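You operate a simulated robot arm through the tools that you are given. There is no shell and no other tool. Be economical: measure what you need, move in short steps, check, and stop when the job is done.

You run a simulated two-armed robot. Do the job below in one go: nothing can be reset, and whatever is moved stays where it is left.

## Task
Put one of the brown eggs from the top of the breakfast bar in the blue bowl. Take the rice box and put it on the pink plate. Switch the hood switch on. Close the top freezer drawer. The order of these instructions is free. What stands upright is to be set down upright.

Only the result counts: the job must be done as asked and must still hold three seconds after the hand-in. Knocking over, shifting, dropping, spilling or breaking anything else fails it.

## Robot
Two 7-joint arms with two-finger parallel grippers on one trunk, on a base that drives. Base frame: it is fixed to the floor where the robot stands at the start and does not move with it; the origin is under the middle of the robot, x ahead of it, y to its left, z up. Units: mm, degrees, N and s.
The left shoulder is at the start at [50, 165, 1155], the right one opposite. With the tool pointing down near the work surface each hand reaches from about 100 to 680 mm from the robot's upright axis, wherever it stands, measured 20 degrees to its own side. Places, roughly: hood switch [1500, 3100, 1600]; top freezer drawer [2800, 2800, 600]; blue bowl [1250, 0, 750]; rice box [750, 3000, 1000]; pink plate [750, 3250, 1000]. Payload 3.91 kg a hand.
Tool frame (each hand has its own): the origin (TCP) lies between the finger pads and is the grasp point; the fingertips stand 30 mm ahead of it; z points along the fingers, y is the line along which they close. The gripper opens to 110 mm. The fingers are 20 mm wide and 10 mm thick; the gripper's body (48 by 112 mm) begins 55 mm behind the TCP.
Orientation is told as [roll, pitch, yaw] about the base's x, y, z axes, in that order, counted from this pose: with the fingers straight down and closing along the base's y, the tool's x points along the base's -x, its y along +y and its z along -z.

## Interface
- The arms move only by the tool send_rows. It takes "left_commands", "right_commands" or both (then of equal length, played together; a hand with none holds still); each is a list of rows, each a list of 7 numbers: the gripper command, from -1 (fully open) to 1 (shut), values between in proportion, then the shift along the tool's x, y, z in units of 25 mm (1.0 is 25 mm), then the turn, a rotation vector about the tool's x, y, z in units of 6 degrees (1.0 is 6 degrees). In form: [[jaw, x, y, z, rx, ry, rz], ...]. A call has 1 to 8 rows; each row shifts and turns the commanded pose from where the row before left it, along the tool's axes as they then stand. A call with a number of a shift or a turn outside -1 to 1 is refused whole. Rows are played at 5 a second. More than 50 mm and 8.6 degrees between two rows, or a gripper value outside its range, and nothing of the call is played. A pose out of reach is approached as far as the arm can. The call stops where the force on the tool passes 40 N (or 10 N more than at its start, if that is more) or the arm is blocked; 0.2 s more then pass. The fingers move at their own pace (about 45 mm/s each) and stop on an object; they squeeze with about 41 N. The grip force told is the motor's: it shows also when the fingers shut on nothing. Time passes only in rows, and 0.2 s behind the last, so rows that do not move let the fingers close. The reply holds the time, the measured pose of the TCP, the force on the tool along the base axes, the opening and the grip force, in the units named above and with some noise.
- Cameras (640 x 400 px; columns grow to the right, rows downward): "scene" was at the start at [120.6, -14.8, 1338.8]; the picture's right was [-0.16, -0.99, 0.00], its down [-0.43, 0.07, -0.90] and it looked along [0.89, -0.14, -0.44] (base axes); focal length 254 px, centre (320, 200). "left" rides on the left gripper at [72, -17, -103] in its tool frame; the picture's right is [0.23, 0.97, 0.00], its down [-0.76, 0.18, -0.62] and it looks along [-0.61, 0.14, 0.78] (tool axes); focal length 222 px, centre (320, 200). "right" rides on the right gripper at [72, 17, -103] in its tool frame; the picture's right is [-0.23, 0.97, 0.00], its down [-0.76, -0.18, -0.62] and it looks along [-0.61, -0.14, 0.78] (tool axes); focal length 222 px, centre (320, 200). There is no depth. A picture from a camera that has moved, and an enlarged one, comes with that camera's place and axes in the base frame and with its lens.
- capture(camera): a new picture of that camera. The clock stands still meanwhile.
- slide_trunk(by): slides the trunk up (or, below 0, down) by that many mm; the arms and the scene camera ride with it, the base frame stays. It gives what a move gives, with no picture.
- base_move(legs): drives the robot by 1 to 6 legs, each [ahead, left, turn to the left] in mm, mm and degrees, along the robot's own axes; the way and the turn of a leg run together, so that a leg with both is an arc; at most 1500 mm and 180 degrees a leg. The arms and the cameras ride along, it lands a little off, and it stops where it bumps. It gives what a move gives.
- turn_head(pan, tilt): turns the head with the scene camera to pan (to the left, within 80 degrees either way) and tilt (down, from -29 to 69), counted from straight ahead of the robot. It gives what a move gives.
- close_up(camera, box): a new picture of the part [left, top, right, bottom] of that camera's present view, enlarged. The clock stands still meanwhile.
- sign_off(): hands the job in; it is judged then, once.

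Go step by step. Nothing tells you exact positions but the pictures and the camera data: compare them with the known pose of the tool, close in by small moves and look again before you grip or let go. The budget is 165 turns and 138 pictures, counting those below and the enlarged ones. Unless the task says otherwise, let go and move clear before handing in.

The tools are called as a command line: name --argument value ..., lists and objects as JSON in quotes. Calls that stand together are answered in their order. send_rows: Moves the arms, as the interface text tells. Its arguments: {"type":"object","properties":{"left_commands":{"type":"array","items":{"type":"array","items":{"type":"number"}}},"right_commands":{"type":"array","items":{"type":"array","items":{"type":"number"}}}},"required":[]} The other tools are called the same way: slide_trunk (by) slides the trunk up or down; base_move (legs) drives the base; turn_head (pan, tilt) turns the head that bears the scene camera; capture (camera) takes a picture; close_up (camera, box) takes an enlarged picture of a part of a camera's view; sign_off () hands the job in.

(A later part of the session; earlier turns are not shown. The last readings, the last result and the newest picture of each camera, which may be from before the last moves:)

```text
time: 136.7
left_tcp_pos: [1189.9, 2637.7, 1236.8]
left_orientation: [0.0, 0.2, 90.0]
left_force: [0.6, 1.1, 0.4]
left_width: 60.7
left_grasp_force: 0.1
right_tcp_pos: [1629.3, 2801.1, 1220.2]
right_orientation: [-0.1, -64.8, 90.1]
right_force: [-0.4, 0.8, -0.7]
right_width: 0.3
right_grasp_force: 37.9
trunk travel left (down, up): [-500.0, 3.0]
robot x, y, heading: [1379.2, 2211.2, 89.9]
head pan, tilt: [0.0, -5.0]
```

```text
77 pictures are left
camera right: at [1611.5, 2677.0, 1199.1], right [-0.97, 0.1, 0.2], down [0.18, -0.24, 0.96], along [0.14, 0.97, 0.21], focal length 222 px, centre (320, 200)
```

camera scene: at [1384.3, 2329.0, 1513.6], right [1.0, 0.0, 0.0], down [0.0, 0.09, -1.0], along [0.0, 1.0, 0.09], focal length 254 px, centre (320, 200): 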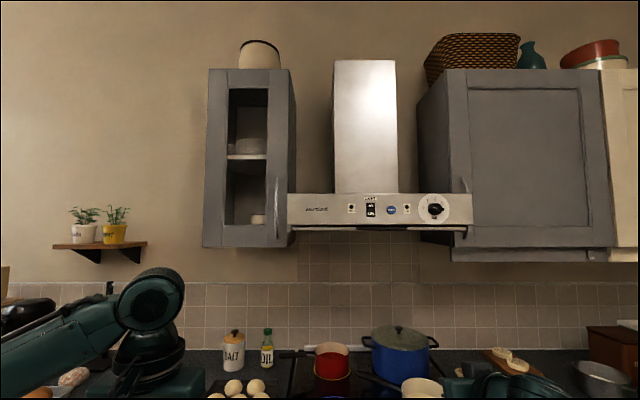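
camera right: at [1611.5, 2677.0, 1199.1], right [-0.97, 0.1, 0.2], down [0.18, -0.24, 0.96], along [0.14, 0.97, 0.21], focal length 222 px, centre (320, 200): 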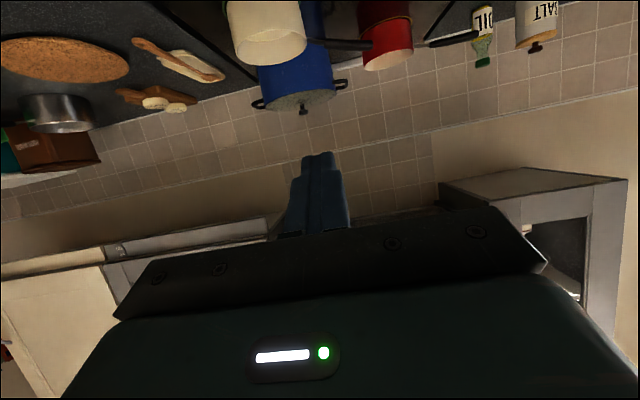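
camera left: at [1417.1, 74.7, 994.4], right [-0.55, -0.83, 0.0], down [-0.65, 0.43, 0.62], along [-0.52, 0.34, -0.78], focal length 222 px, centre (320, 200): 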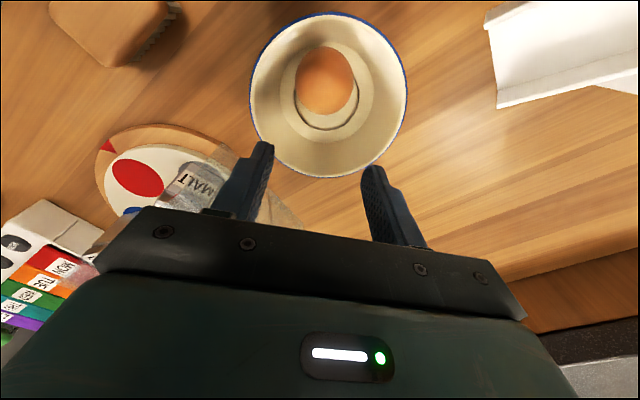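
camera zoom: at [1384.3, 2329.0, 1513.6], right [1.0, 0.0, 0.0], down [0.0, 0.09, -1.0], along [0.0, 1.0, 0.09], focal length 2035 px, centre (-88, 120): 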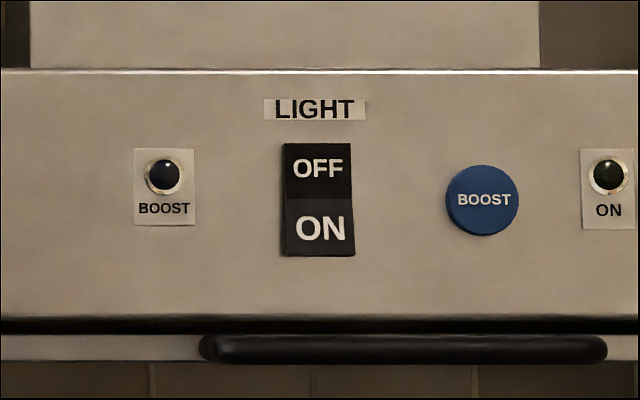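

The ON half of the rocker is centred near [1545, 3133, 1542]. I'll raise the right hand to that height and align it sideways, then close in.

send_rows --right_commands '[[1, -0.862, 0.24, -0.402, 0, 0, 0], [1, -0.862, 0.24, -0.402, 0, 0, 0], [1, -0.862, 0.24, -0.402, 0, 0, 0], [1, -0.862, 0.24, -0.402, 0, 0, 0], [1, -0.862, 0.24, -0.402, 0, 0, 0], [1, -0.862, 0.24, -0.402, 0, 0, 0], [1, -0.862, 0.24, -0.402, 0, 0, 0]]'

send_rows --right_commands '[[1, -0.862, 0.24, -0.402, 0, 0, 0], [1, -0.862, 0.24, -0.402, 0, 0, 0], [1, -0.862, 0.24, -0.402, 0, 0, 0], [1, -0.862, 0.24, -0.402, 0, 0, 0], [1, -0.862, 0.24, -0.402, 0, 0, 0], [1, -0.862, 0.24, -0.402, 0, 0, 0], [1, -0.862, 0.24, -0.402, 0, 0, 0]]'

base_move --legs '[[200, 0, 0]]'

capture --camera "scene"

capture --camera "right"

```text
time: 138.3
left_tcp_pos: [1189.2, 2636.4, 1236.6]
left_orientation: [0.0, 0.0, 90.0]
left_force: [-0.4, -0.2, 0.6]
left_width: 60.5
left_grasp_force: 0.0
right_tcp_pos: [1586.6, 2799.9, 1386.5]
right_orientation: [-0.1, -64.7, 90.3]
right_force: [0.0, 0.1, -0.1]
right_width: 0.0
right_grasp_force: 37.8
trunk travel left (down, up): [-500.0, 3.0]
robot x, y, heading: [1381.9, 2210.4, 90.1]
head pan, tilt: [0.0, -5.0]
```

```text
time: 139.9
left_tcp_pos: [1188.9, 2636.2, 1234.9]
left_orientation: [-0.1, 0.0, 89.9]
left_force: [-1.1, 0.0, -0.5]
left_width: 60.6
left_grasp_force: 0.0
right_tcp_pos: [1543.1, 2801.8, 1552.5]
right_orientation: [-0.1, -64.7, 90.2]
right_force: [0.1, -1.0, -0.1]
right_width: 0.0
right_grasp_force: 37.4
trunk travel left (down, up): [-500.0, 3.0]
robot x, y, heading: [1385.5, 2212.0, 89.8]
head pan, tilt: [0.0, -5.0]
```

```text
time: 141.5
left_tcp_pos: [1187.6, 2837.6, 1236.6]
left_orientation: [-0.1, 0.1, 90.2]
left_force: [-0.4, 1.7, -0.5]
left_width: 60.4
left_grasp_force: 0.0
right_tcp_pos: [1544.8, 3003.1, 1552.7]
right_orientation: [0.0, -64.7, 90.3]
right_force: [-0.4, 0.1, -0.5]
right_width: 0.0
right_grasp_force: 37.8
trunk travel left (down, up): [-500.0, 3.0]
robot x, y, heading: [1387.1, 2411.0, 90.0]
head pan, tilt: [0.0, -5.0]
```

```text
76 pictures are left
camera scene: at [1384.1, 2529.1, 1513.6], right [1.0, 0.0, 0.0], down [0.0, 0.09, -1.0], along [0.0, 1.0, 0.09], focal length 254 px, centre (320, 200)
```

scene: 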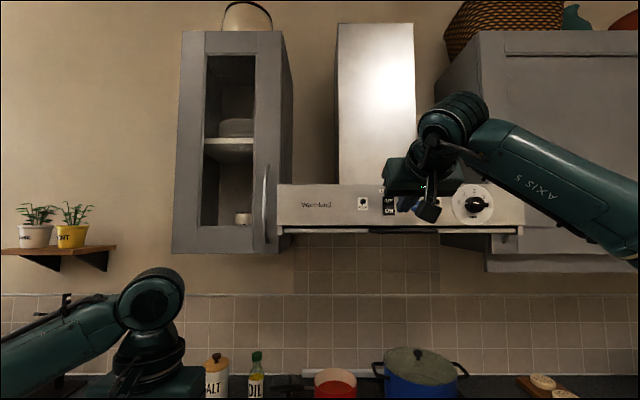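

```text
75 pictures are left
camera right: at [1526.8, 2878.5, 1530.9], right [-0.97, 0.09, 0.21], down [0.18, -0.24, 0.95], along [0.14, 0.97, 0.21], focal length 222 px, centre (320, 200)
```

right: 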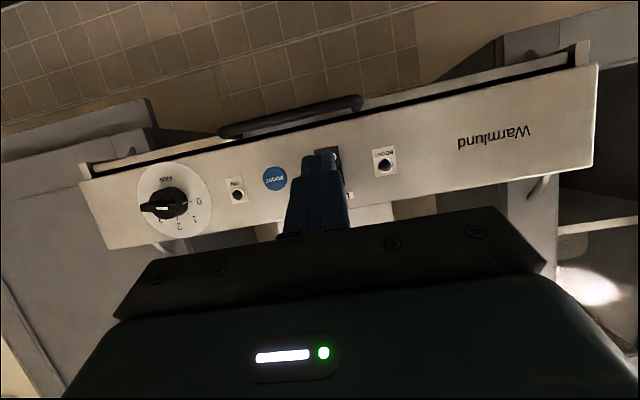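

The fingertip lines up with the rocker. I'll move forward 80 mm and look.

send_rows --right_commands '[[1, -0.27, 0, 0.58, 0, 0, 0], [1, -0.27, 0, 0.58, 0, 0, 0], [1, -0.27, 0, 0.58, 0, 0, 0], [1, -0.27, 0, 0.58, 0, 0, 0], [1, -0.27, 0, 0.58, 0, 0, 0]]'

close_up --camera "right" --box '[220, 80, 460, 230]'

close_up --camera "scene" --box '[340, 150, 460, 240]'

```text
time: 142.7
left_tcp_pos: [1188.5, 2837.1, 1236.2]
left_orientation: [0.0, 0.1, 90.2]
left_force: [-0.1, -0.5, 0.6]
left_width: 60.6
left_grasp_force: 0.0
right_tcp_pos: [1543.5, 3082.4, 1550.4]
right_orientation: [-0.1, -64.8, 90.3]
right_force: [-0.1, -0.4, 0.3]
right_width: 0.1
right_grasp_force: 38.0
trunk travel left (down, up): [-500.0, 3.0]
robot x, y, heading: [1383.1, 2412.8, 90.2]
head pan, tilt: [0.0, -5.0]
```

```text
2.67 times, centred on (340, 155) of right
camera zoom: at [1526.8, 2958.0, 1529.8], right [-0.97, 0.09, 0.2], down [0.18, -0.24, 0.95], along [0.14, 0.97, 0.21], focal length 592 px, centre (267, 320)
```

zoom: 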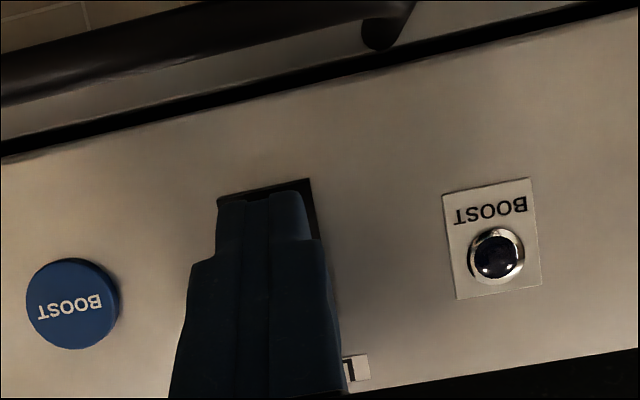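

```text
4.44 times, centred on (400, 195) of scene
camera zoom: at [1383.8, 2528.8, 1513.6], right [1.0, 0.0, 0.0], down [0.0, 0.09, -1.0], along [0.0, 1.0, 0.09], focal length 1130 px, centre (-36, 222)
```

zoom: 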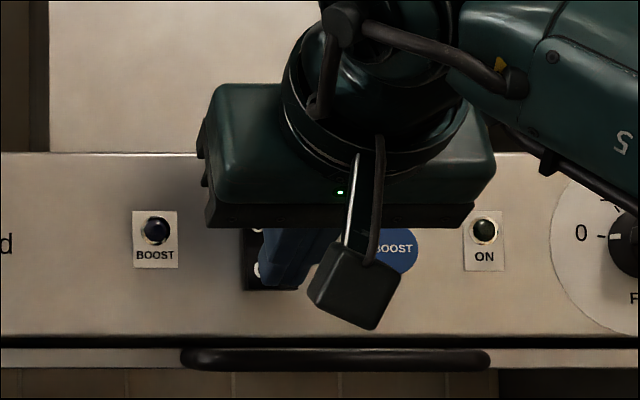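

The tip covers the ON half of the rocker, about 20 mm away. I'll press in slow steps.

send_rows --right_commands '[[1, -0.11, 0, 0.18, 0, 0, 0], [1, -0.11, 0, 0.18, 0, 0, 0], [1, -0.085, 0, 0.18, 0, 0, 0], [1, -0.085, 0, 0.18, 0, 0, 0], [1, -0.085, 0, 0.18, 0, 0, 0], [1, -0.085, 0, 0.18, 0, 0, 0]]'

close_up --camera "right" --box '[220, 80, 460, 230]'

```text
time: 143.7
left_tcp_pos: [1188.5, 2831.4, 1239.3]
left_orientation: [0.2, -0.2, 90.1]
left_force: [-0.2, -0.6, 0.8]
left_width: 60.4
left_grasp_force: 0.1
right_tcp_pos: [1544.3, 3093.5, 1551.8]
right_orientation: [-0.2, -64.0, 90.3]
right_force: [2.6, -20.5, -5.0]
right_width: 0.1
right_grasp_force: 37.9
trunk travel left (down, up): [-500.0, 3.0]
robot x, y, heading: [1383.9, 2407.6, 90.1]
head pan, tilt: [0.0, -5.0]
stopped in row 4 (right hand): the force on the tool passed its limit (the readings are from after the stop); the commanded pose is now the measured one
```

```text
2.67 times, centred on (340, 155) of right
camera zoom: at [1526.3, 2968.1, 1532.7], right [-0.97, 0.1, 0.2], down [0.18, -0.23, 0.96], along [0.14, 0.97, 0.2], focal length 592 px, centre (267, 320)
```

zoom: 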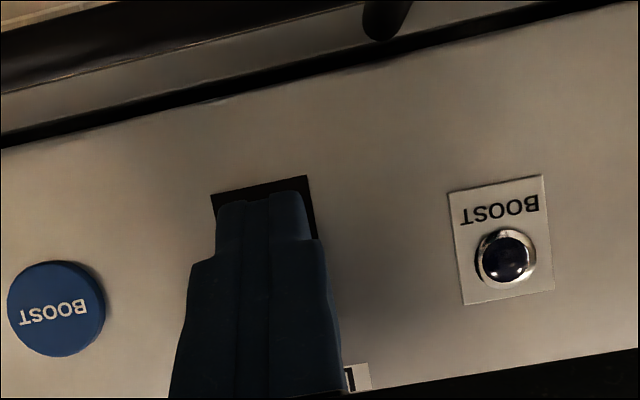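

It was pressed to the force limit. I'll withdraw and check the rocker.

send_rows --right_commands '[[1, 0.2, 0, -0.45, 0, 0, 0], [1, 0.35, 0, -0.8, 0, 0, 0], [1, 0.35, 0, -0.8, 0, 0, 0], [1, 0.35, 0, -0.8, 0, 0, 0], [1, 0.35, -0.5, -0.8, 0, 0, 0], [1, 0.35, -0.5, -0.8, 0, 0, 0], [1, 0.35, -0.5, -0.8, 0, 0, 0]]'

close_up --camera "right" --box '[220, 80, 460, 230]'

close_up --camera "scene" --box '[340, 160, 440, 230]'

```text
time: 145.3
left_tcp_pos: [1189.0, 2834.9, 1236.7]
left_orientation: [0.2, 0.1, 90.2]
left_force: [-0.4, -0.8, 0.0]
left_width: 60.4
left_grasp_force: 0.0
right_tcp_pos: [1583.7, 2956.9, 1554.6]
right_orientation: [-0.2, -63.8, 90.2]
right_force: [0.0, 0.7, -0.2]
right_width: 0.0
right_grasp_force: 36.9
trunk travel left (down, up): [-500.0, 3.0]
robot x, y, heading: [1383.4, 2413.5, 89.9]
head pan, tilt: [0.0, -5.0]
```

```text
2.67 times, centred on (340, 155) of right
camera zoom: at [1567.2, 2832.4, 1534.5], right [-0.97, 0.1, 0.2], down [0.18, -0.22, 0.96], along [0.14, 0.97, 0.2], focal length 592 px, centre (267, 320)
```

zoom: 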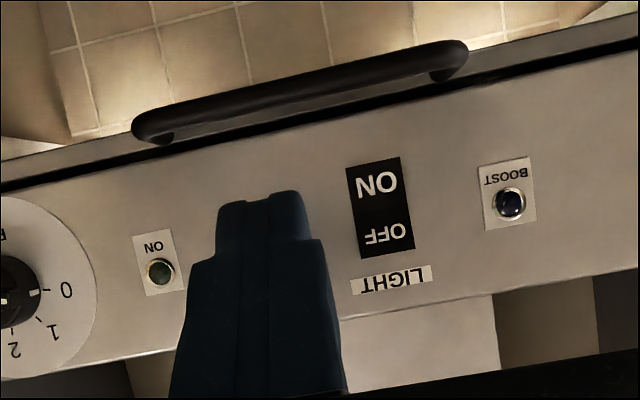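

```text
5.71 times, centred on (390, 195) of scene
camera zoom: at [1384.8, 2527.5, 1513.7], right [1.0, 0.0, 0.0], down [0.0, 0.09, -1.0], along [0.0, 1.0, 0.09], focal length 1453 px, centre (-80, 229)
```

zoom: 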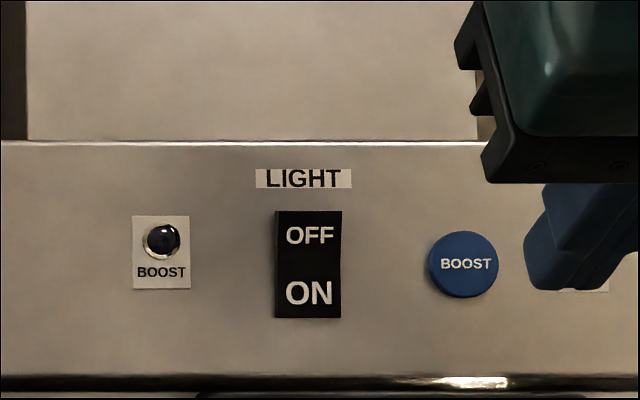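

The tiles under the hood are lit now, so the switch is on. Next I'll back off and look for the rice box and pink plate on the counter to the left.

base_move --legs '[[-350, 0, 0]]'

turn_head --pan 35 --tilt 15

capture --camera "scene"

```text
time: 147.6
left_tcp_pos: [1190.8, 2484.8, 1236.5]
left_orientation: [0.0, 0.0, 89.7]
left_force: [0.5, -0.6, -0.8]
left_width: 60.5
left_grasp_force: 0.1
right_tcp_pos: [1586.5, 2604.5, 1553.3]
right_orientation: [-0.1, -63.9, 89.8]
right_force: [-0.1, -0.2, -0.1]
right_width: 0.2
right_grasp_force: 37.6
trunk travel left (down, up): [-500.0, 3.0]
robot x, y, heading: [1382.4, 2061.1, 89.8]
head pan, tilt: [0.0, -5.0]
```

```text
time: 148.6
left_tcp_pos: [1190.0, 2487.1, 1236.5]
left_orientation: [0.0, -0.1, 89.7]
left_force: [-0.2, 0.2, -0.4]
left_width: 60.6
left_grasp_force: 0.0
right_tcp_pos: [1586.0, 2605.2, 1552.6]
right_orientation: [-0.1, -63.9, 89.9]
right_force: [0.0, -0.2, 0.0]
right_width: 0.1
right_grasp_force: 37.6
trunk travel left (down, up): [-500.0, 3.0]
robot x, y, heading: [1381.8, 2062.2, 89.5]
head pan, tilt: [35.0, 15.0]
```

```text
69 pictures are left
camera scene: at [1330.3, 2166.2, 1481.8], right [0.82, 0.57, 0.0], down [0.15, -0.21, -0.97], along [-0.55, 0.8, -0.26], focal length 254 px, centre (320, 200)
```

scene: 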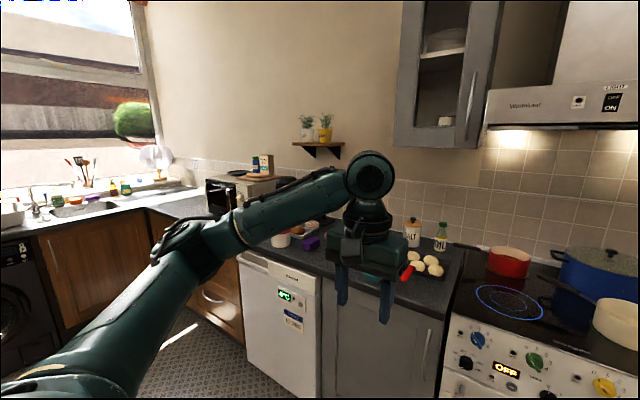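

base_move --legs '[[0, 500, 0.4]]'

turn_head --pan 0 --tilt 25

capture --camera "scene"

capture --camera "left"

```text
time: 151.5
left_tcp_pos: [694.9, 2478.9, 1235.9]
left_orientation: [0.0, 0.0, 91.0]
left_force: [0.3, 0.1, 0.2]
left_width: 60.5
left_grasp_force: 0.0
right_tcp_pos: [1087.2, 2607.1, 1553.2]
right_orientation: [-0.1, -63.9, 91.2]
right_force: [-0.6, -0.6, -0.4]
right_width: 0.3
right_grasp_force: 37.9
trunk travel left (down, up): [-500.0, 3.0]
robot x, y, heading: [898.7, 2056.5, 90.9]
head pan, tilt: [35.0, 15.0]
```

```text
time: 152.5
left_tcp_pos: [695.3, 2478.4, 1236.3]
left_orientation: [0.0, -0.1, 91.1]
left_force: [0.8, 0.0, 0.3]
left_width: 60.5
left_grasp_force: 0.0
right_tcp_pos: [1088.0, 2608.9, 1552.5]
right_orientation: [-0.1, -63.8, 91.2]
right_force: [0.1, 0.6, 0.3]
right_width: 0.2
right_grasp_force: 37.5
trunk travel left (down, up): [-500.0, 3.0]
robot x, y, heading: [898.0, 2058.5, 90.8]
head pan, tilt: [0.0, 25.0]
```

```text
68 pictures are left
camera scene: at [895.2, 2179.4, 1465.5], right [1.0, 0.02, 0.0], down [0.01, -0.42, -0.91], along [-0.02, 0.91, -0.42], focal length 254 px, centre (320, 200)
```

scene: 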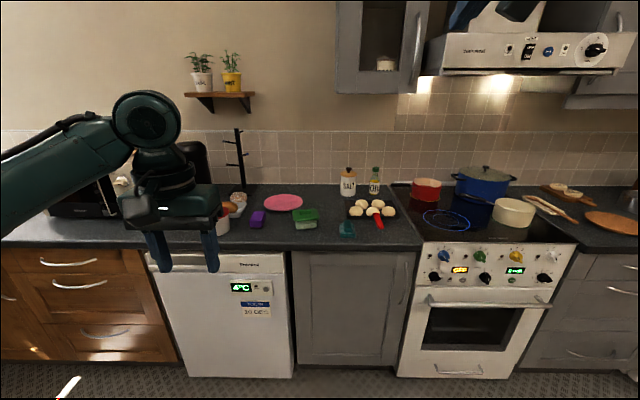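

```text
67 pictures are left
camera left: at [712.5, 2407.6, 1340.3], right [-0.97, -0.24, 0.0], down [-0.19, 0.76, 0.62], along [-0.15, 0.6, -0.78], focal length 222 px, centre (320, 200)
```

left: 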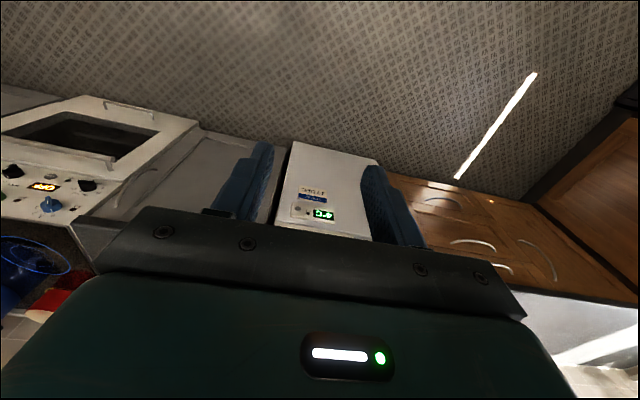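

Small items are on the counter: a pink plate, and purple and green boxes. I'll zoom in.

close_up --camera "scene" --box '[210, 150, 410, 270]'

```text
3.20 times, centred on (310, 210) of scene
camera zoom: at [895.2, 2179.4, 1465.5], right [1.0, 0.02, 0.0], down [0.01, -0.42, -0.91], along [-0.02, 0.91, -0.42], focal length 814 px, centre (352, 168)
```

zoom: 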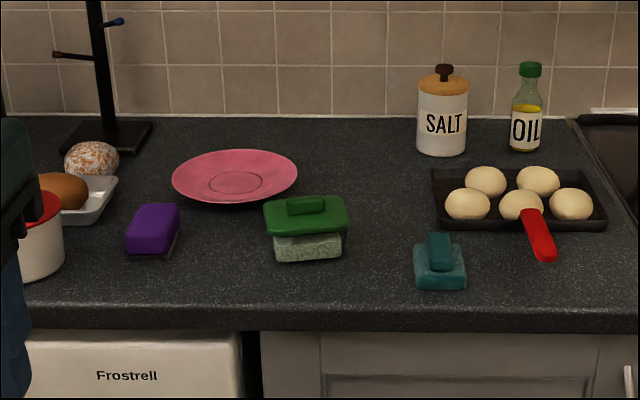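

send_rows --right_commands '[[1, 0.9, 0, 0, 0, 0, 0], [1, 0.9, 0, 0, 0, 0, 0], [1, 0.9, 0, 0, 0, 0.5, 0], [1, 0.9, 0, 0, 0, 1, 0], [1, 0.9, 0, 0, 0, 1, 0], [1, 0.9, 0, 0, 0, 1, 0], [1, 0.9, 0, 0, 0, 1, 0], [1, 0.9, 0, 0, 0, 1, 0]]'

send_rows --right_commands '[[1, 0.4, -0.5, 0.4, 0, 1, 0], [1, 0.4, -0.5, 0.4, 0, 1, 0], [1, 0.4, -0.5, 0.4, 0, 1, 0], [1, 0.4, -0.5, 0.4, 0, 1, 0], [1, 0.4, -0.5, 0.4, 0, 1, 0]]'

base_move --legs '[[300, -60, -0.9]]'

turn_head --pan 8 --tilt 35

capture --camera "scene"

```text
time: 154.3
left_tcp_pos: [694.4, 2479.9, 1236.5]
left_orientation: [0.0, 0.1, 91.1]
left_force: [-0.1, -0.4, -0.4]
left_width: 60.4
left_grasp_force: 0.2
right_tcp_pos: [1090.5, 2505.7, 1407.0]
right_orientation: [0.0, -30.9, 91.1]
right_force: [1.0, -0.8, -0.1]
right_width: 0.0
right_grasp_force: 37.9
trunk travel left (down, up): [-500.0, 3.0]
robot x, y, heading: [899.1, 2056.1, 90.8]
head pan, tilt: [0.0, 25.0]
```

```text
time: 155.5
left_tcp_pos: [695.9, 2480.0, 1236.3]
left_orientation: [0.0, 0.0, 91.1]
left_force: [-0.5, -1.0, 0.0]
left_width: 60.7
left_grasp_force: 0.0
right_tcp_pos: [1152.7, 2478.3, 1349.3]
right_orientation: [0.0, -0.8, 91.1]
right_force: [0.2, 0.0, 0.4]
right_width: 0.0
right_grasp_force: 38.0
trunk travel left (down, up): [-500.0, 3.0]
robot x, y, heading: [898.4, 2058.3, 91.1]
head pan, tilt: [0.0, 25.0]
```

```text
time: 157.6
left_tcp_pos: [759.1, 2783.6, 1236.2]
left_orientation: [0.1, 0.1, 90.2]
left_force: [0.6, 0.7, 0.6]
left_width: 60.7
left_grasp_force: 0.0
right_tcp_pos: [1216.5, 2775.3, 1349.0]
right_orientation: [0.0, -0.9, 90.3]
right_force: [0.6, 0.2, -0.3]
right_width: 0.0
right_grasp_force: 37.7
trunk travel left (down, up): [-500.0, 3.0]
robot x, y, heading: [956.3, 2359.6, 90.2]
head pan, tilt: [0.0, 25.0]
```

```text
time: 158.3
left_tcp_pos: [758.8, 2782.6, 1236.1]
left_orientation: [0.0, 0.0, 90.2]
left_force: [0.5, 0.1, -0.4]
left_width: 60.7
left_grasp_force: 0.1
right_tcp_pos: [1217.7, 2772.9, 1348.9]
right_orientation: [0.0, -0.9, 90.4]
right_force: [0.3, 0.1, -0.3]
right_width: 0.0
right_grasp_force: 37.9
trunk travel left (down, up): [-500.0, 3.0]
robot x, y, heading: [957.5, 2358.9, 90.3]
head pan, tilt: [8.0, 35.0]
```

```text
65 pictures are left
camera scene: at [942.8, 2475.6, 1449.8], right [0.99, 0.14, 0.0], down [0.08, -0.57, -0.82], along [-0.12, 0.81, -0.57], focal length 254 px, centre (320, 200)
```

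scene: 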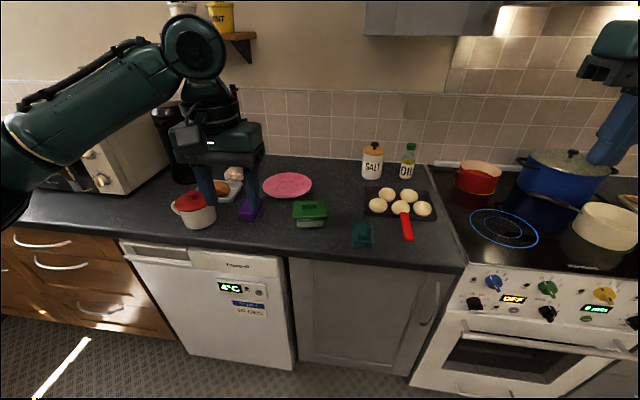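

close_up --camera "scene" --box '[225, 165, 385, 260]'

close_up --camera "left" --box '[0, 0, 640, 400]'

```text
4.00 times, centred on (305, 212) of scene
camera zoom: at [942.8, 2475.6, 1449.8], right [0.99, 0.14, 0.0], down [0.08, -0.57, -0.82], along [-0.12, 0.81, -0.57], focal length 1017 px, centre (380, 150)
```

zoom: 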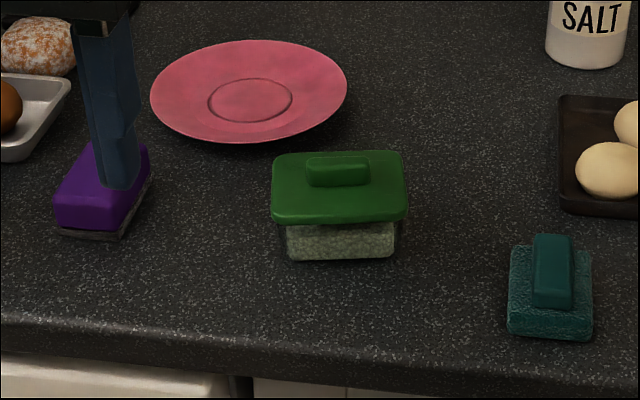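

```text
1.00 times, centred on (320, 200) of left
camera zoom: at [775.3, 2711.2, 1340.4], right [-0.97, -0.23, 0.0], down [-0.18, 0.76, 0.62], along [-0.14, 0.61, -0.78], focal length 222 px, centre (320, 200)
```

zoom: 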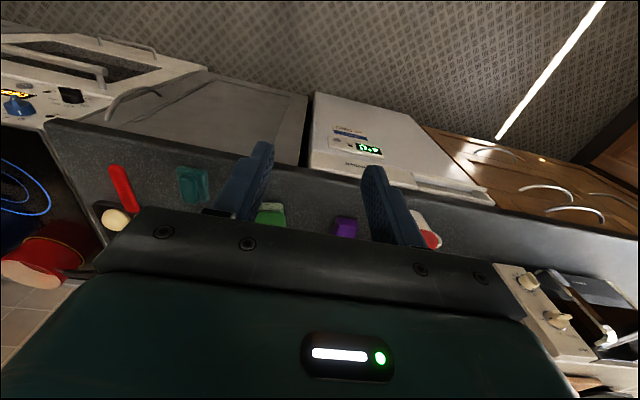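

The green-lidded glass box holding grains is the rice box, at about [819, 3086], lid top near z≈981. The pink plate is centred near [696, 3279, 940]. I'll tuck the right hand back, turn the left hand 90° to close across the box's depth, and look down to see how near the base can go.

send_rows --right_commands '[[1, 0.9, 0, 0.5, 0, 0, 0], [1, 0.9, 0, 0.5, 0, 0, 0], [1, 0.9, 0, 0.5, 0, 0, 0], [1, 0.9, 0, 0.5, 0, 0, 0], [1, 0.9, 0, 0.5, 0, 0, 0], [1, 0.9, 0, 0.5, 0, 0, 0], [1, 0.9, 0, 0.5, 0, 0, 0], [1, 0, 0, 0.5, 0, 0, 0]]' --left_commands '[[-1, 0, 0, 0, 0, 0, 1], [-1, 0, 0, 0, 0, 0, 1], [-1, 0, 0, 0, 0, 0, 1], [-1, 0, 0, 0, 0, 0, 1], [-1, 0, 0, 0, 0, 0, 1], [-1, 0, 0, 0, 0, 0, 1], [-1, 0, 0, 0, 0, 0, 1], [-1, 0, 0, 0, 0, 0, 1]]'

send_rows --left_commands '[[-1, 0, 0, 0, 0, 0, 1], [-1, 0, 0, 0, 0, 0, 1], [-1, 0, 0, 0, 0, 0, 1], [-1, 0, 0, 0, 0, 0, 1], [-1, 0, 0, 0, 0, 0, 1], [-1, 0, 0, 0, 0, 0, 1], [-1, 0, 0, 0, 0, 0, 1]]'

turn_head --pan 0 --tilt 69

capture --camera "scene"

```text
time: 160.1
left_tcp_pos: [759.3, 2783.6, 1235.2]
left_orientation: [0.0, 0.0, 42.1]
left_force: [-0.9, -0.5, -0.2]
left_width: 109.7
left_grasp_force: 0.1
right_tcp_pos: [1216.4, 2619.4, 1245.0]
right_orientation: [-0.2, -0.9, 90.4]
right_force: [0.0, -0.6, -0.3]
right_width: 0.0
right_grasp_force: 38.1
trunk travel left (down, up): [-500.0, 3.0]
robot x, y, heading: [954.8, 2363.4, 90.0]
head pan, tilt: [8.0, 35.0]
```

```text
time: 161.7
left_tcp_pos: [759.9, 2784.0, 1236.4]
left_orientation: [0.0, 0.0, 0.1]
left_force: [-0.1, -0.8, -0.3]
left_width: 110.0
left_grasp_force: 0.0
right_tcp_pos: [1217.0, 2621.4, 1244.9]
right_orientation: [0.0, -0.8, 90.3]
right_force: [-0.2, 0.6, -0.1]
right_width: 0.0
right_grasp_force: 37.9
trunk travel left (down, up): [-500.0, 3.0]
robot x, y, heading: [956.9, 2362.5, 90.1]
head pan, tilt: [8.0, 35.0]
```

```text
time: 162.7
left_tcp_pos: [758.9, 2785.1, 1235.9]
left_orientation: [0.0, 0.0, 0.2]
left_force: [0.4, -0.4, 0.2]
left_width: 109.9
left_grasp_force: 0.1
right_tcp_pos: [1217.3, 2620.7, 1244.7]
right_orientation: [0.1, -0.9, 90.3]
right_force: [0.9, -0.3, 0.5]
right_width: 0.3
right_grasp_force: 37.9
trunk travel left (down, up): [-500.0, 3.0]
robot x, y, heading: [955.7, 2360.6, 90.2]
head pan, tilt: [0.0, 68.8]
```

```text
62 pictures are left
camera scene: at [955.0, 2444.6, 1406.1], right [1.0, 0.0, 0.0], down [0.0, -0.93, -0.36], along [0.0, 0.36, -0.93], focal length 254 px, centre (320, 200)
```

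scene: 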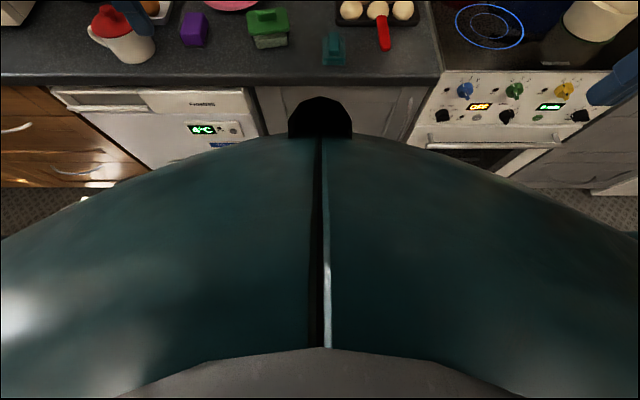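

There's room to go closer: the counter edge is at y≈2950. I'll advance 200 mm.

base_move --legs '[[200, 0, 0]]'

turn_head --pan 15 --tilt 45

capture --camera "scene"

capture --camera "left"

```text
time: 164.3
left_tcp_pos: [759.4, 2986.7, 1236.3]
left_orientation: [-0.2, -0.1, 0.1]
left_force: [0.9, 1.1, -0.3]
left_width: 110.1
left_grasp_force: 0.1
right_tcp_pos: [1218.7, 2820.8, 1245.6]
right_orientation: [0.0, -0.9, 90.2]
right_force: [0.6, -0.1, 0.4]
right_width: 0.0
right_grasp_force: 37.4
trunk travel left (down, up): [-500.0, 3.0]
robot x, y, heading: [951.5, 2561.3, 89.9]
head pan, tilt: [0.0, 68.8]
```

```text
time: 165.1
left_tcp_pos: [758.9, 2987.2, 1235.6]
left_orientation: [-0.1, 0.0, 0.1]
left_force: [0.5, -0.8, -0.1]
left_width: 109.9
left_grasp_force: 0.0
right_tcp_pos: [1216.8, 2820.7, 1245.2]
right_orientation: [0.0, -0.9, 90.2]
right_force: [0.1, 0.5, 0.0]
right_width: 0.1
right_grasp_force: 37.8
trunk travel left (down, up): [-500.0, 3.0]
robot x, y, heading: [950.4, 2560.3, 90.1]
head pan, tilt: [15.0, 45.0]
```

```text
61 pictures are left
camera scene: at [934.2, 2668.2, 1434.9], right [0.97, 0.26, 0.0], down [0.18, -0.68, -0.71], along [-0.18, 0.68, -0.71], focal length 254 px, centre (320, 200)
```

scene: 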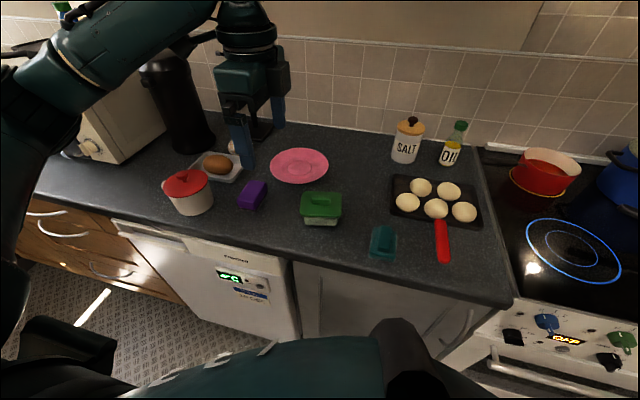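

```text
60 pictures are left
camera left: at [686.8, 2969.2, 1339.9], right [-0.23, 0.97, 0.0], down [0.76, 0.18, 0.62], along [0.61, 0.14, -0.78], focal length 222 px, centre (320, 200)
```

left: 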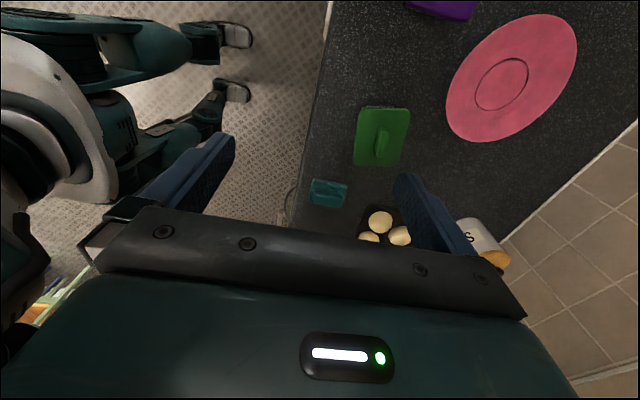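

The left camera refines things: rice box lid at about [820, 3110, 951], plate at [697, 3290, 920]. I'll move the left hand above the box.

send_rows --left_commands '[[-1, -0.305, 0.605, 0.7, 0, 0, 0], [-1, -0.305, 0.605, 0.7, 0, 0, 0], [-1, -0.305, 0.605, 0.7, 0, 0, 0], [-1, -0.305, 0.605, 0.7, 0, 0, 0], [-1, -0.305, 0.605, 0.7, 0, 0, 0], [-1, -0.305, 0.605, 0.7, 0, 0, 0], [-1, -0.305, 0.605, 0.7, 0, 0, 0], [-1, -0.305, 0.605, 0.7, 0, 0, 0]]'

capture --camera "left"

close_up --camera "scene" --box '[240, 130, 400, 230]'

```text
time: 166.9
left_tcp_pos: [820.7, 3108.4, 1095.9]
left_orientation: [0.0, 0.0, 0.0]
left_force: [-0.5, 0.4, 0.4]
left_width: 110.1
left_grasp_force: 0.0
right_tcp_pos: [1217.7, 2819.4, 1243.5]
right_orientation: [-0.1, -0.9, 90.2]
right_force: [-0.3, 0.1, -0.2]
right_width: 0.0
right_grasp_force: 37.7
trunk travel left (down, up): [-500.0, 3.0]
robot x, y, heading: [955.0, 2559.8, 90.1]
head pan, tilt: [15.0, 45.0]
```

```text
59 pictures are left
camera left: at [748.3, 3090.3, 1200.5], right [-0.23, 0.97, 0.0], down [0.76, 0.18, 0.62], along [0.61, 0.14, -0.78], focal length 222 px, centre (320, 200)
```

left: 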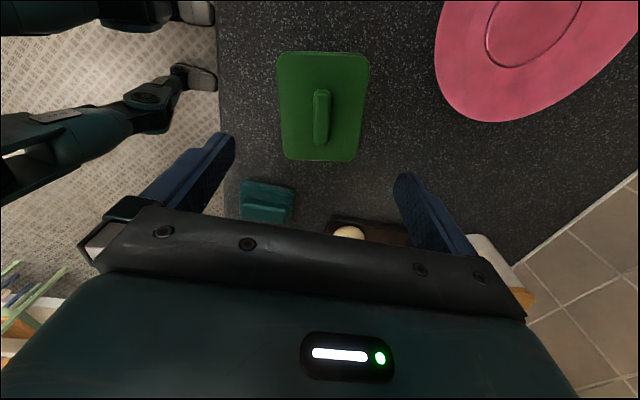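

```text
4.00 times, centred on (320, 180) of scene
camera zoom: at [934.4, 2668.5, 1434.9], right [0.97, 0.26, 0.0], down [0.18, -0.68, -0.71], along [-0.18, 0.68, -0.71], focal length 1017 px, centre (320, 280)
```

zoom: 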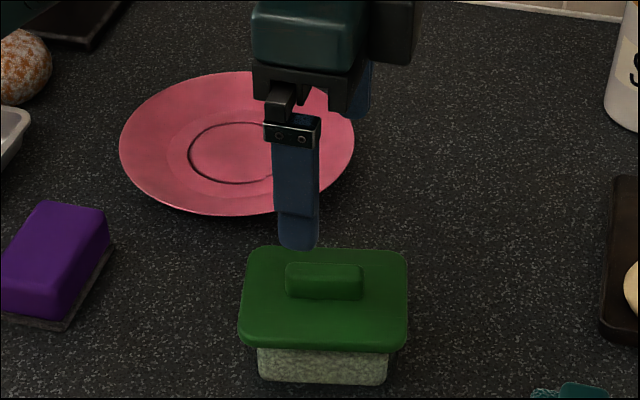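

The box is right below, lid about 108 × 88 mm, so the 110 mm opening fits across its depth. I'll descend halfway and recheck.

send_rows --left_commands '[[-1, 0.05, 0, 0.8, 0, 0, 0], [-1, 0.05, 0, 0.8, 0, 0, 0], [-1, 0, 0, 0.8, 0, 0, 0], [-1, 0, 0, 0.8, 0, 0, 0]]'

capture --camera "left"

close_up --camera "scene" --box '[240, 150, 400, 250]'

```text
time: 167.9
left_tcp_pos: [817.1, 3105.6, 1018.1]
left_orientation: [0.0, 0.0, 0.1]
left_force: [-0.1, -0.8, 0.9]
left_width: 110.0
left_grasp_force: 0.0
right_tcp_pos: [1217.4, 2820.2, 1245.1]
right_orientation: [-0.1, -0.9, 90.3]
right_force: [-0.4, 0.3, 0.3]
right_width: 0.1
right_grasp_force: 37.7
trunk travel left (down, up): [-500.0, 3.0]
robot x, y, heading: [952.8, 2562.1, 90.1]
head pan, tilt: [15.0, 45.0]
```

```text
57 pictures are left
camera left: at [744.7, 3088.0, 1121.2], right [-0.23, 0.97, 0.0], down [0.76, 0.18, 0.62], along [0.61, 0.14, -0.78], focal length 222 px, centre (320, 200)
```

left: 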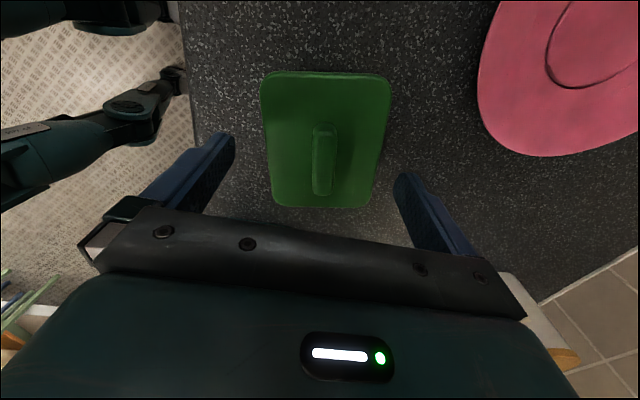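

```text
4.00 times, centred on (320, 200) of scene
camera zoom: at [934.1, 2668.2, 1435.0], right [0.97, 0.26, 0.0], down [0.18, -0.68, -0.71], along [-0.18, 0.68, -0.71], focal length 1017 px, centre (320, 200)
```

zoom: 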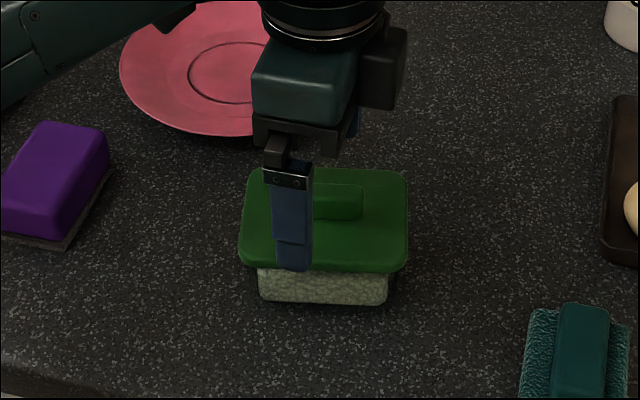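

The lid centre is at [817, 3108, 951]. I'll shift 3 mm and go down to the grip height.

send_rows --left_commands '[[-1, 0, 0.11, 0.6, 0, 0, 0], [-1, 0, 0, 0.7, 0, 0, 0], [-1, 0, 0, 0.7, 0, 0, 0]]'

capture --camera "left"

close_up --camera "scene" --box '[240, 150, 400, 250]'

```text
time: 168.7
left_tcp_pos: [818.4, 3110.1, 966.7]
left_orientation: [-0.1, 0.0, 0.1]
left_force: [0.1, 0.2, -0.5]
left_width: 109.7
left_grasp_force: 0.1
right_tcp_pos: [1217.3, 2820.8, 1245.7]
right_orientation: [0.0, -0.9, 90.3]
right_force: [-0.2, -0.5, 0.0]
right_width: 0.0
right_grasp_force: 37.3
trunk travel left (down, up): [-500.0, 3.0]
robot x, y, heading: [950.0, 2558.5, 90.1]
head pan, tilt: [15.0, 45.0]
```

```text
55 pictures are left
camera left: at [745.3, 3093.0, 1071.4], right [-0.23, 0.97, 0.0], down [0.76, 0.18, 0.62], along [0.61, 0.14, -0.78], focal length 222 px, centre (320, 200)
```

left: 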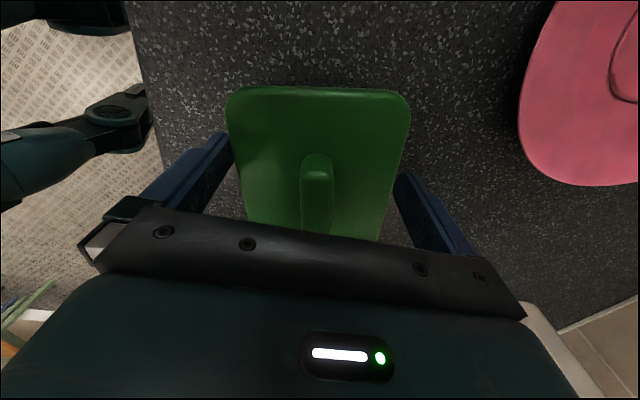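

```text
4.00 times, centred on (320, 200) of scene
camera zoom: at [934.1, 2668.3, 1434.9], right [0.97, 0.26, 0.0], down [0.18, -0.68, -0.71], along [-0.18, 0.68, -0.71], focal length 1017 px, centre (320, 200)
```

zoom: 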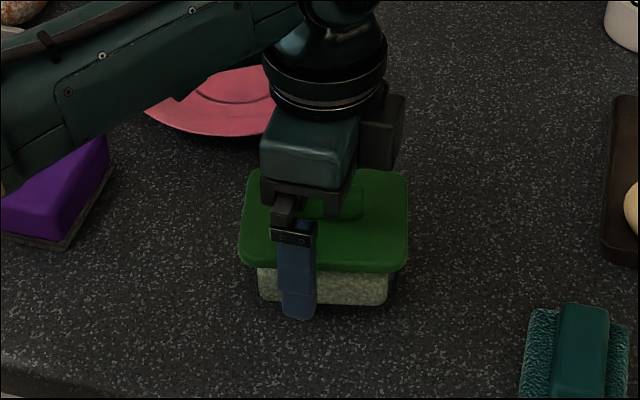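

The fingers straddle the box; the gap is slightly smaller on the far side, so I'll shift 3 mm that way, lower 14 mm, and close gently.

send_rows --left_commands '[[-1, 0, 0.12, 0, 0, 0, 0], [-1, 0, 0, 0.3, 0, 0, 0], [-1, 0, 0, 0.3, 0, 0, 0], [-0.6, 0, 0, 0, 0, 0, 0], [-0.3, 0, 0, 0, 0, 0, 0], [1, 0, 0, 0, 0, 0, 0], [1, 0, 0, 0, 0, 0, 0]]'

capture --camera "left"

```text
time: 170.3
left_tcp_pos: [817.9, 3110.3, 952.8]
left_orientation: [0.0, 0.0, 0.1]
left_force: [-0.8, -1.6, 0.8]
left_width: 89.5
left_grasp_force: 41.3
right_tcp_pos: [1217.3, 2820.0, 1244.3]
right_orientation: [0.0, -0.9, 90.2]
right_force: [1.0, 0.3, -0.5]
right_width: 0.0
right_grasp_force: 37.5
trunk travel left (down, up): [-500.0, 3.0]
robot x, y, heading: [951.8, 2558.0, 90.0]
head pan, tilt: [15.0, 45.0]
```

```text
53 pictures are left
camera left: at [744.9, 3095.0, 1056.2], right [-0.23, 0.97, 0.0], down [0.76, 0.18, 0.62], along [0.61, 0.14, -0.78], focal length 222 px, centre (320, 200)
```

left: 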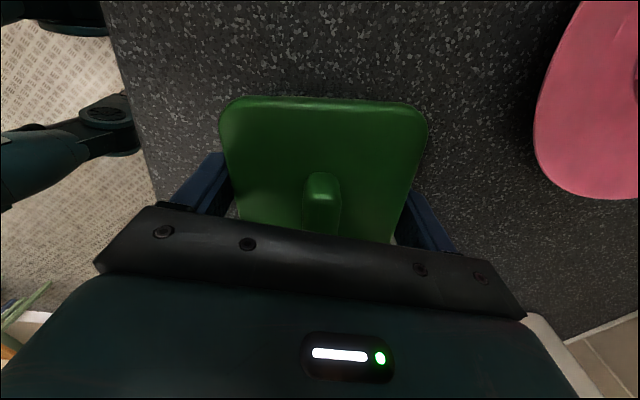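

Gripped at 89.5 mm with full force. I'll lift slowly and check that the whole box comes up, not just the lid.

send_rows --left_commands '[[1, 0, 0, -0.2, 0, 0, 0], [1, 0, 0, -0.3, 0, 0, 0], [1, 0, 0, -0.3, 0, 0, 0]]'

close_up --camera "scene" --box '[240, 150, 400, 250]'

```text
time: 171.1
left_tcp_pos: [817.2, 3112.3, 971.1]
left_orientation: [-0.1, 0.0, 0.1]
left_force: [1.0, -0.3, -3.0]
left_width: 89.1
left_grasp_force: 41.3
right_tcp_pos: [1217.3, 2821.6, 1244.5]
right_orientation: [0.0, -0.9, 90.2]
right_force: [0.6, -0.3, -1.2]
right_width: 0.0
right_grasp_force: 37.6
trunk travel left (down, up): [-500.0, 3.0]
robot x, y, heading: [951.6, 2561.3, 90.0]
head pan, tilt: [15.0, 45.0]
```

```text
4.00 times, centred on (320, 200) of scene
camera zoom: at [934.1, 2668.5, 1434.9], right [0.97, 0.26, 0.0], down [0.18, -0.68, -0.71], along [-0.18, 0.68, -0.71], focal length 1017 px, centre (320, 200)
```

zoom: 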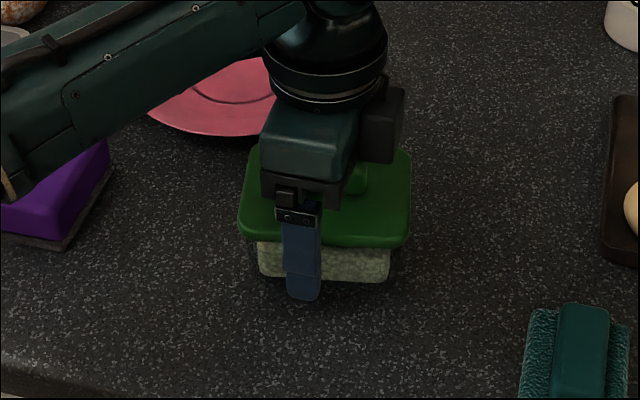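

The whole box lifts together. I'll raise it clear and move the base 80 mm forward and 90 mm left to bring the plate within reach.

send_rows --left_commands '[[1, 0, 0, -0.6, 0, 0, 0], [1, 0, 0, -0.8, 0, 0, 0], [1, 0, 0, -0.8, 0, 0, 0], [1, 0, 0, -0.8, 0, 0, 0], [1, 0, 0, -0.6, 0, 0, 0]]'

base_move --legs '[[0, 90, 0], [80, 0, 0]]'

capture --camera "scene"

capture --camera "left"

```text
time: 172.3
left_tcp_pos: [818.1, 3112.3, 1060.6]
left_orientation: [0.0, 0.0, 0.2]
left_force: [0.1, 0.0, -3.6]
left_width: 89.2
left_grasp_force: 41.7
right_tcp_pos: [1217.7, 2820.7, 1245.6]
right_orientation: [0.0, -0.9, 90.2]
right_force: [-0.1, 0.5, 0.4]
right_width: 0.0
right_grasp_force: 37.7
trunk travel left (down, up): [-500.0, 3.0]
robot x, y, heading: [955.3, 2559.6, 89.9]
head pan, tilt: [15.0, 45.0]
```

```text
time: 174.1
left_tcp_pos: [724.7, 3189.9, 1060.4]
left_orientation: [-0.2, 0.0, 0.1]
left_force: [0.6, 0.1, -3.9]
left_width: 88.7
left_grasp_force: 41.3
right_tcp_pos: [1126.2, 2898.9, 1244.8]
right_orientation: [0.1, -0.8, 90.2]
right_force: [0.3, -0.4, -0.3]
right_width: 0.2
right_grasp_force: 37.3
trunk travel left (down, up): [-500.0, 3.0]
robot x, y, heading: [862.0, 2642.9, 89.9]
head pan, tilt: [15.0, 45.0]
```

```text
51 pictures are left
camera scene: at [842.0, 2746.9, 1434.8], right [0.97, 0.26, 0.0], down [0.18, -0.68, -0.71], along [-0.18, 0.68, -0.71], focal length 254 px, centre (320, 200)
```

scene: 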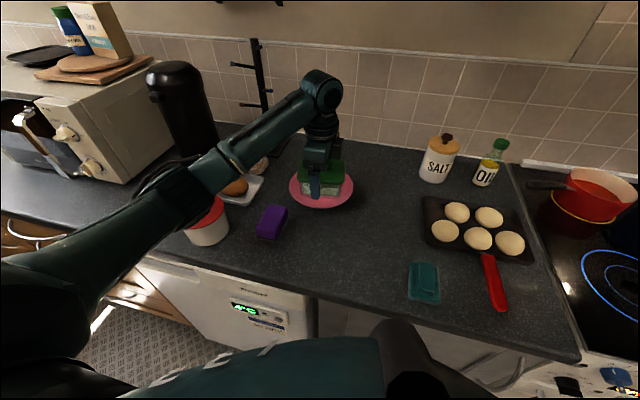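

```text
50 pictures are left
camera left: at [651.9, 3173.2, 1163.6], right [-0.23, 0.97, 0.0], down [0.76, 0.18, 0.62], along [0.61, 0.14, -0.78], focal length 222 px, centre (320, 200)
```

left: 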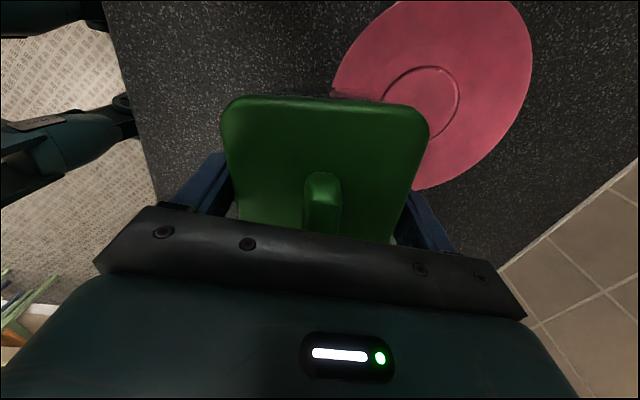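

The plate centre reads about [692, 3289]. I'll carry the box over it and come down part-way.

send_rows --left_commands '[[1, 0.256, 0.79, 0, 0, 0, 0], [1, 0.256, 0.79, 0, 0, 0, 0], [1, 0.256, 0.79, 0, 0, 0, 0], [1, 0.256, 0.79, 0, 0, 0, 0], [1, 0.256, 0.79, 0, 0, 0, 0], [1, 0, 0, 0.6, 0, 0, 0], [1, 0, 0, 0.8, 0, 0, 0]]'

close_up --camera "scene" --box '[240, 120, 400, 220]'

capture --camera "left"

```text
time: 175.7
left_tcp_pos: [692.1, 3288.7, 1024.4]
left_orientation: [0.0, 0.2, 0.1]
left_force: [0.7, -0.3, -3.2]
left_width: 88.8
left_grasp_force: 40.6
right_tcp_pos: [1125.7, 2898.5, 1244.6]
right_orientation: [-0.1, -0.9, 90.2]
right_force: [0.7, 0.2, -0.6]
right_width: 0.0
right_grasp_force: 37.6
trunk travel left (down, up): [-500.0, 3.0]
robot x, y, heading: [867.0, 2640.2, 89.8]
head pan, tilt: [15.0, 45.0]
```

```text
4.00 times, centred on (320, 170) of scene
camera zoom: at [842.0, 2746.3, 1434.9], right [0.97, 0.26, 0.0], down [0.18, -0.68, -0.71], along [-0.18, 0.68, -0.71], focal length 1017 px, centre (320, 320)
```

zoom: 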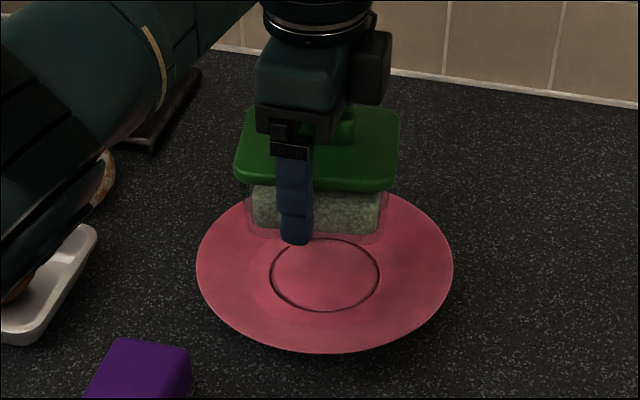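

```text
48 pictures are left
camera left: at [620.1, 3272.0, 1128.4], right [-0.23, 0.97, 0.0], down [0.76, 0.18, 0.62], along [0.61, 0.14, -0.78], focal length 222 px, centre (320, 200)
```

left: 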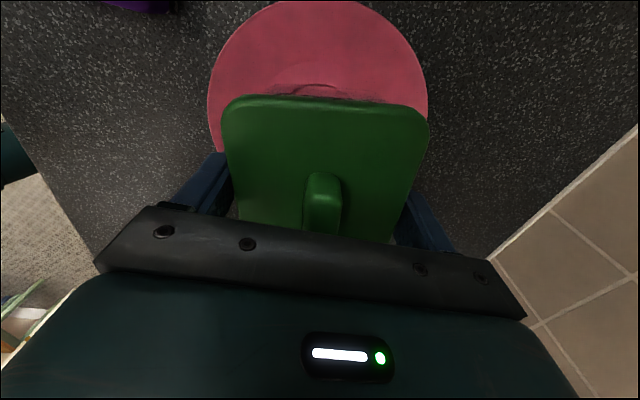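

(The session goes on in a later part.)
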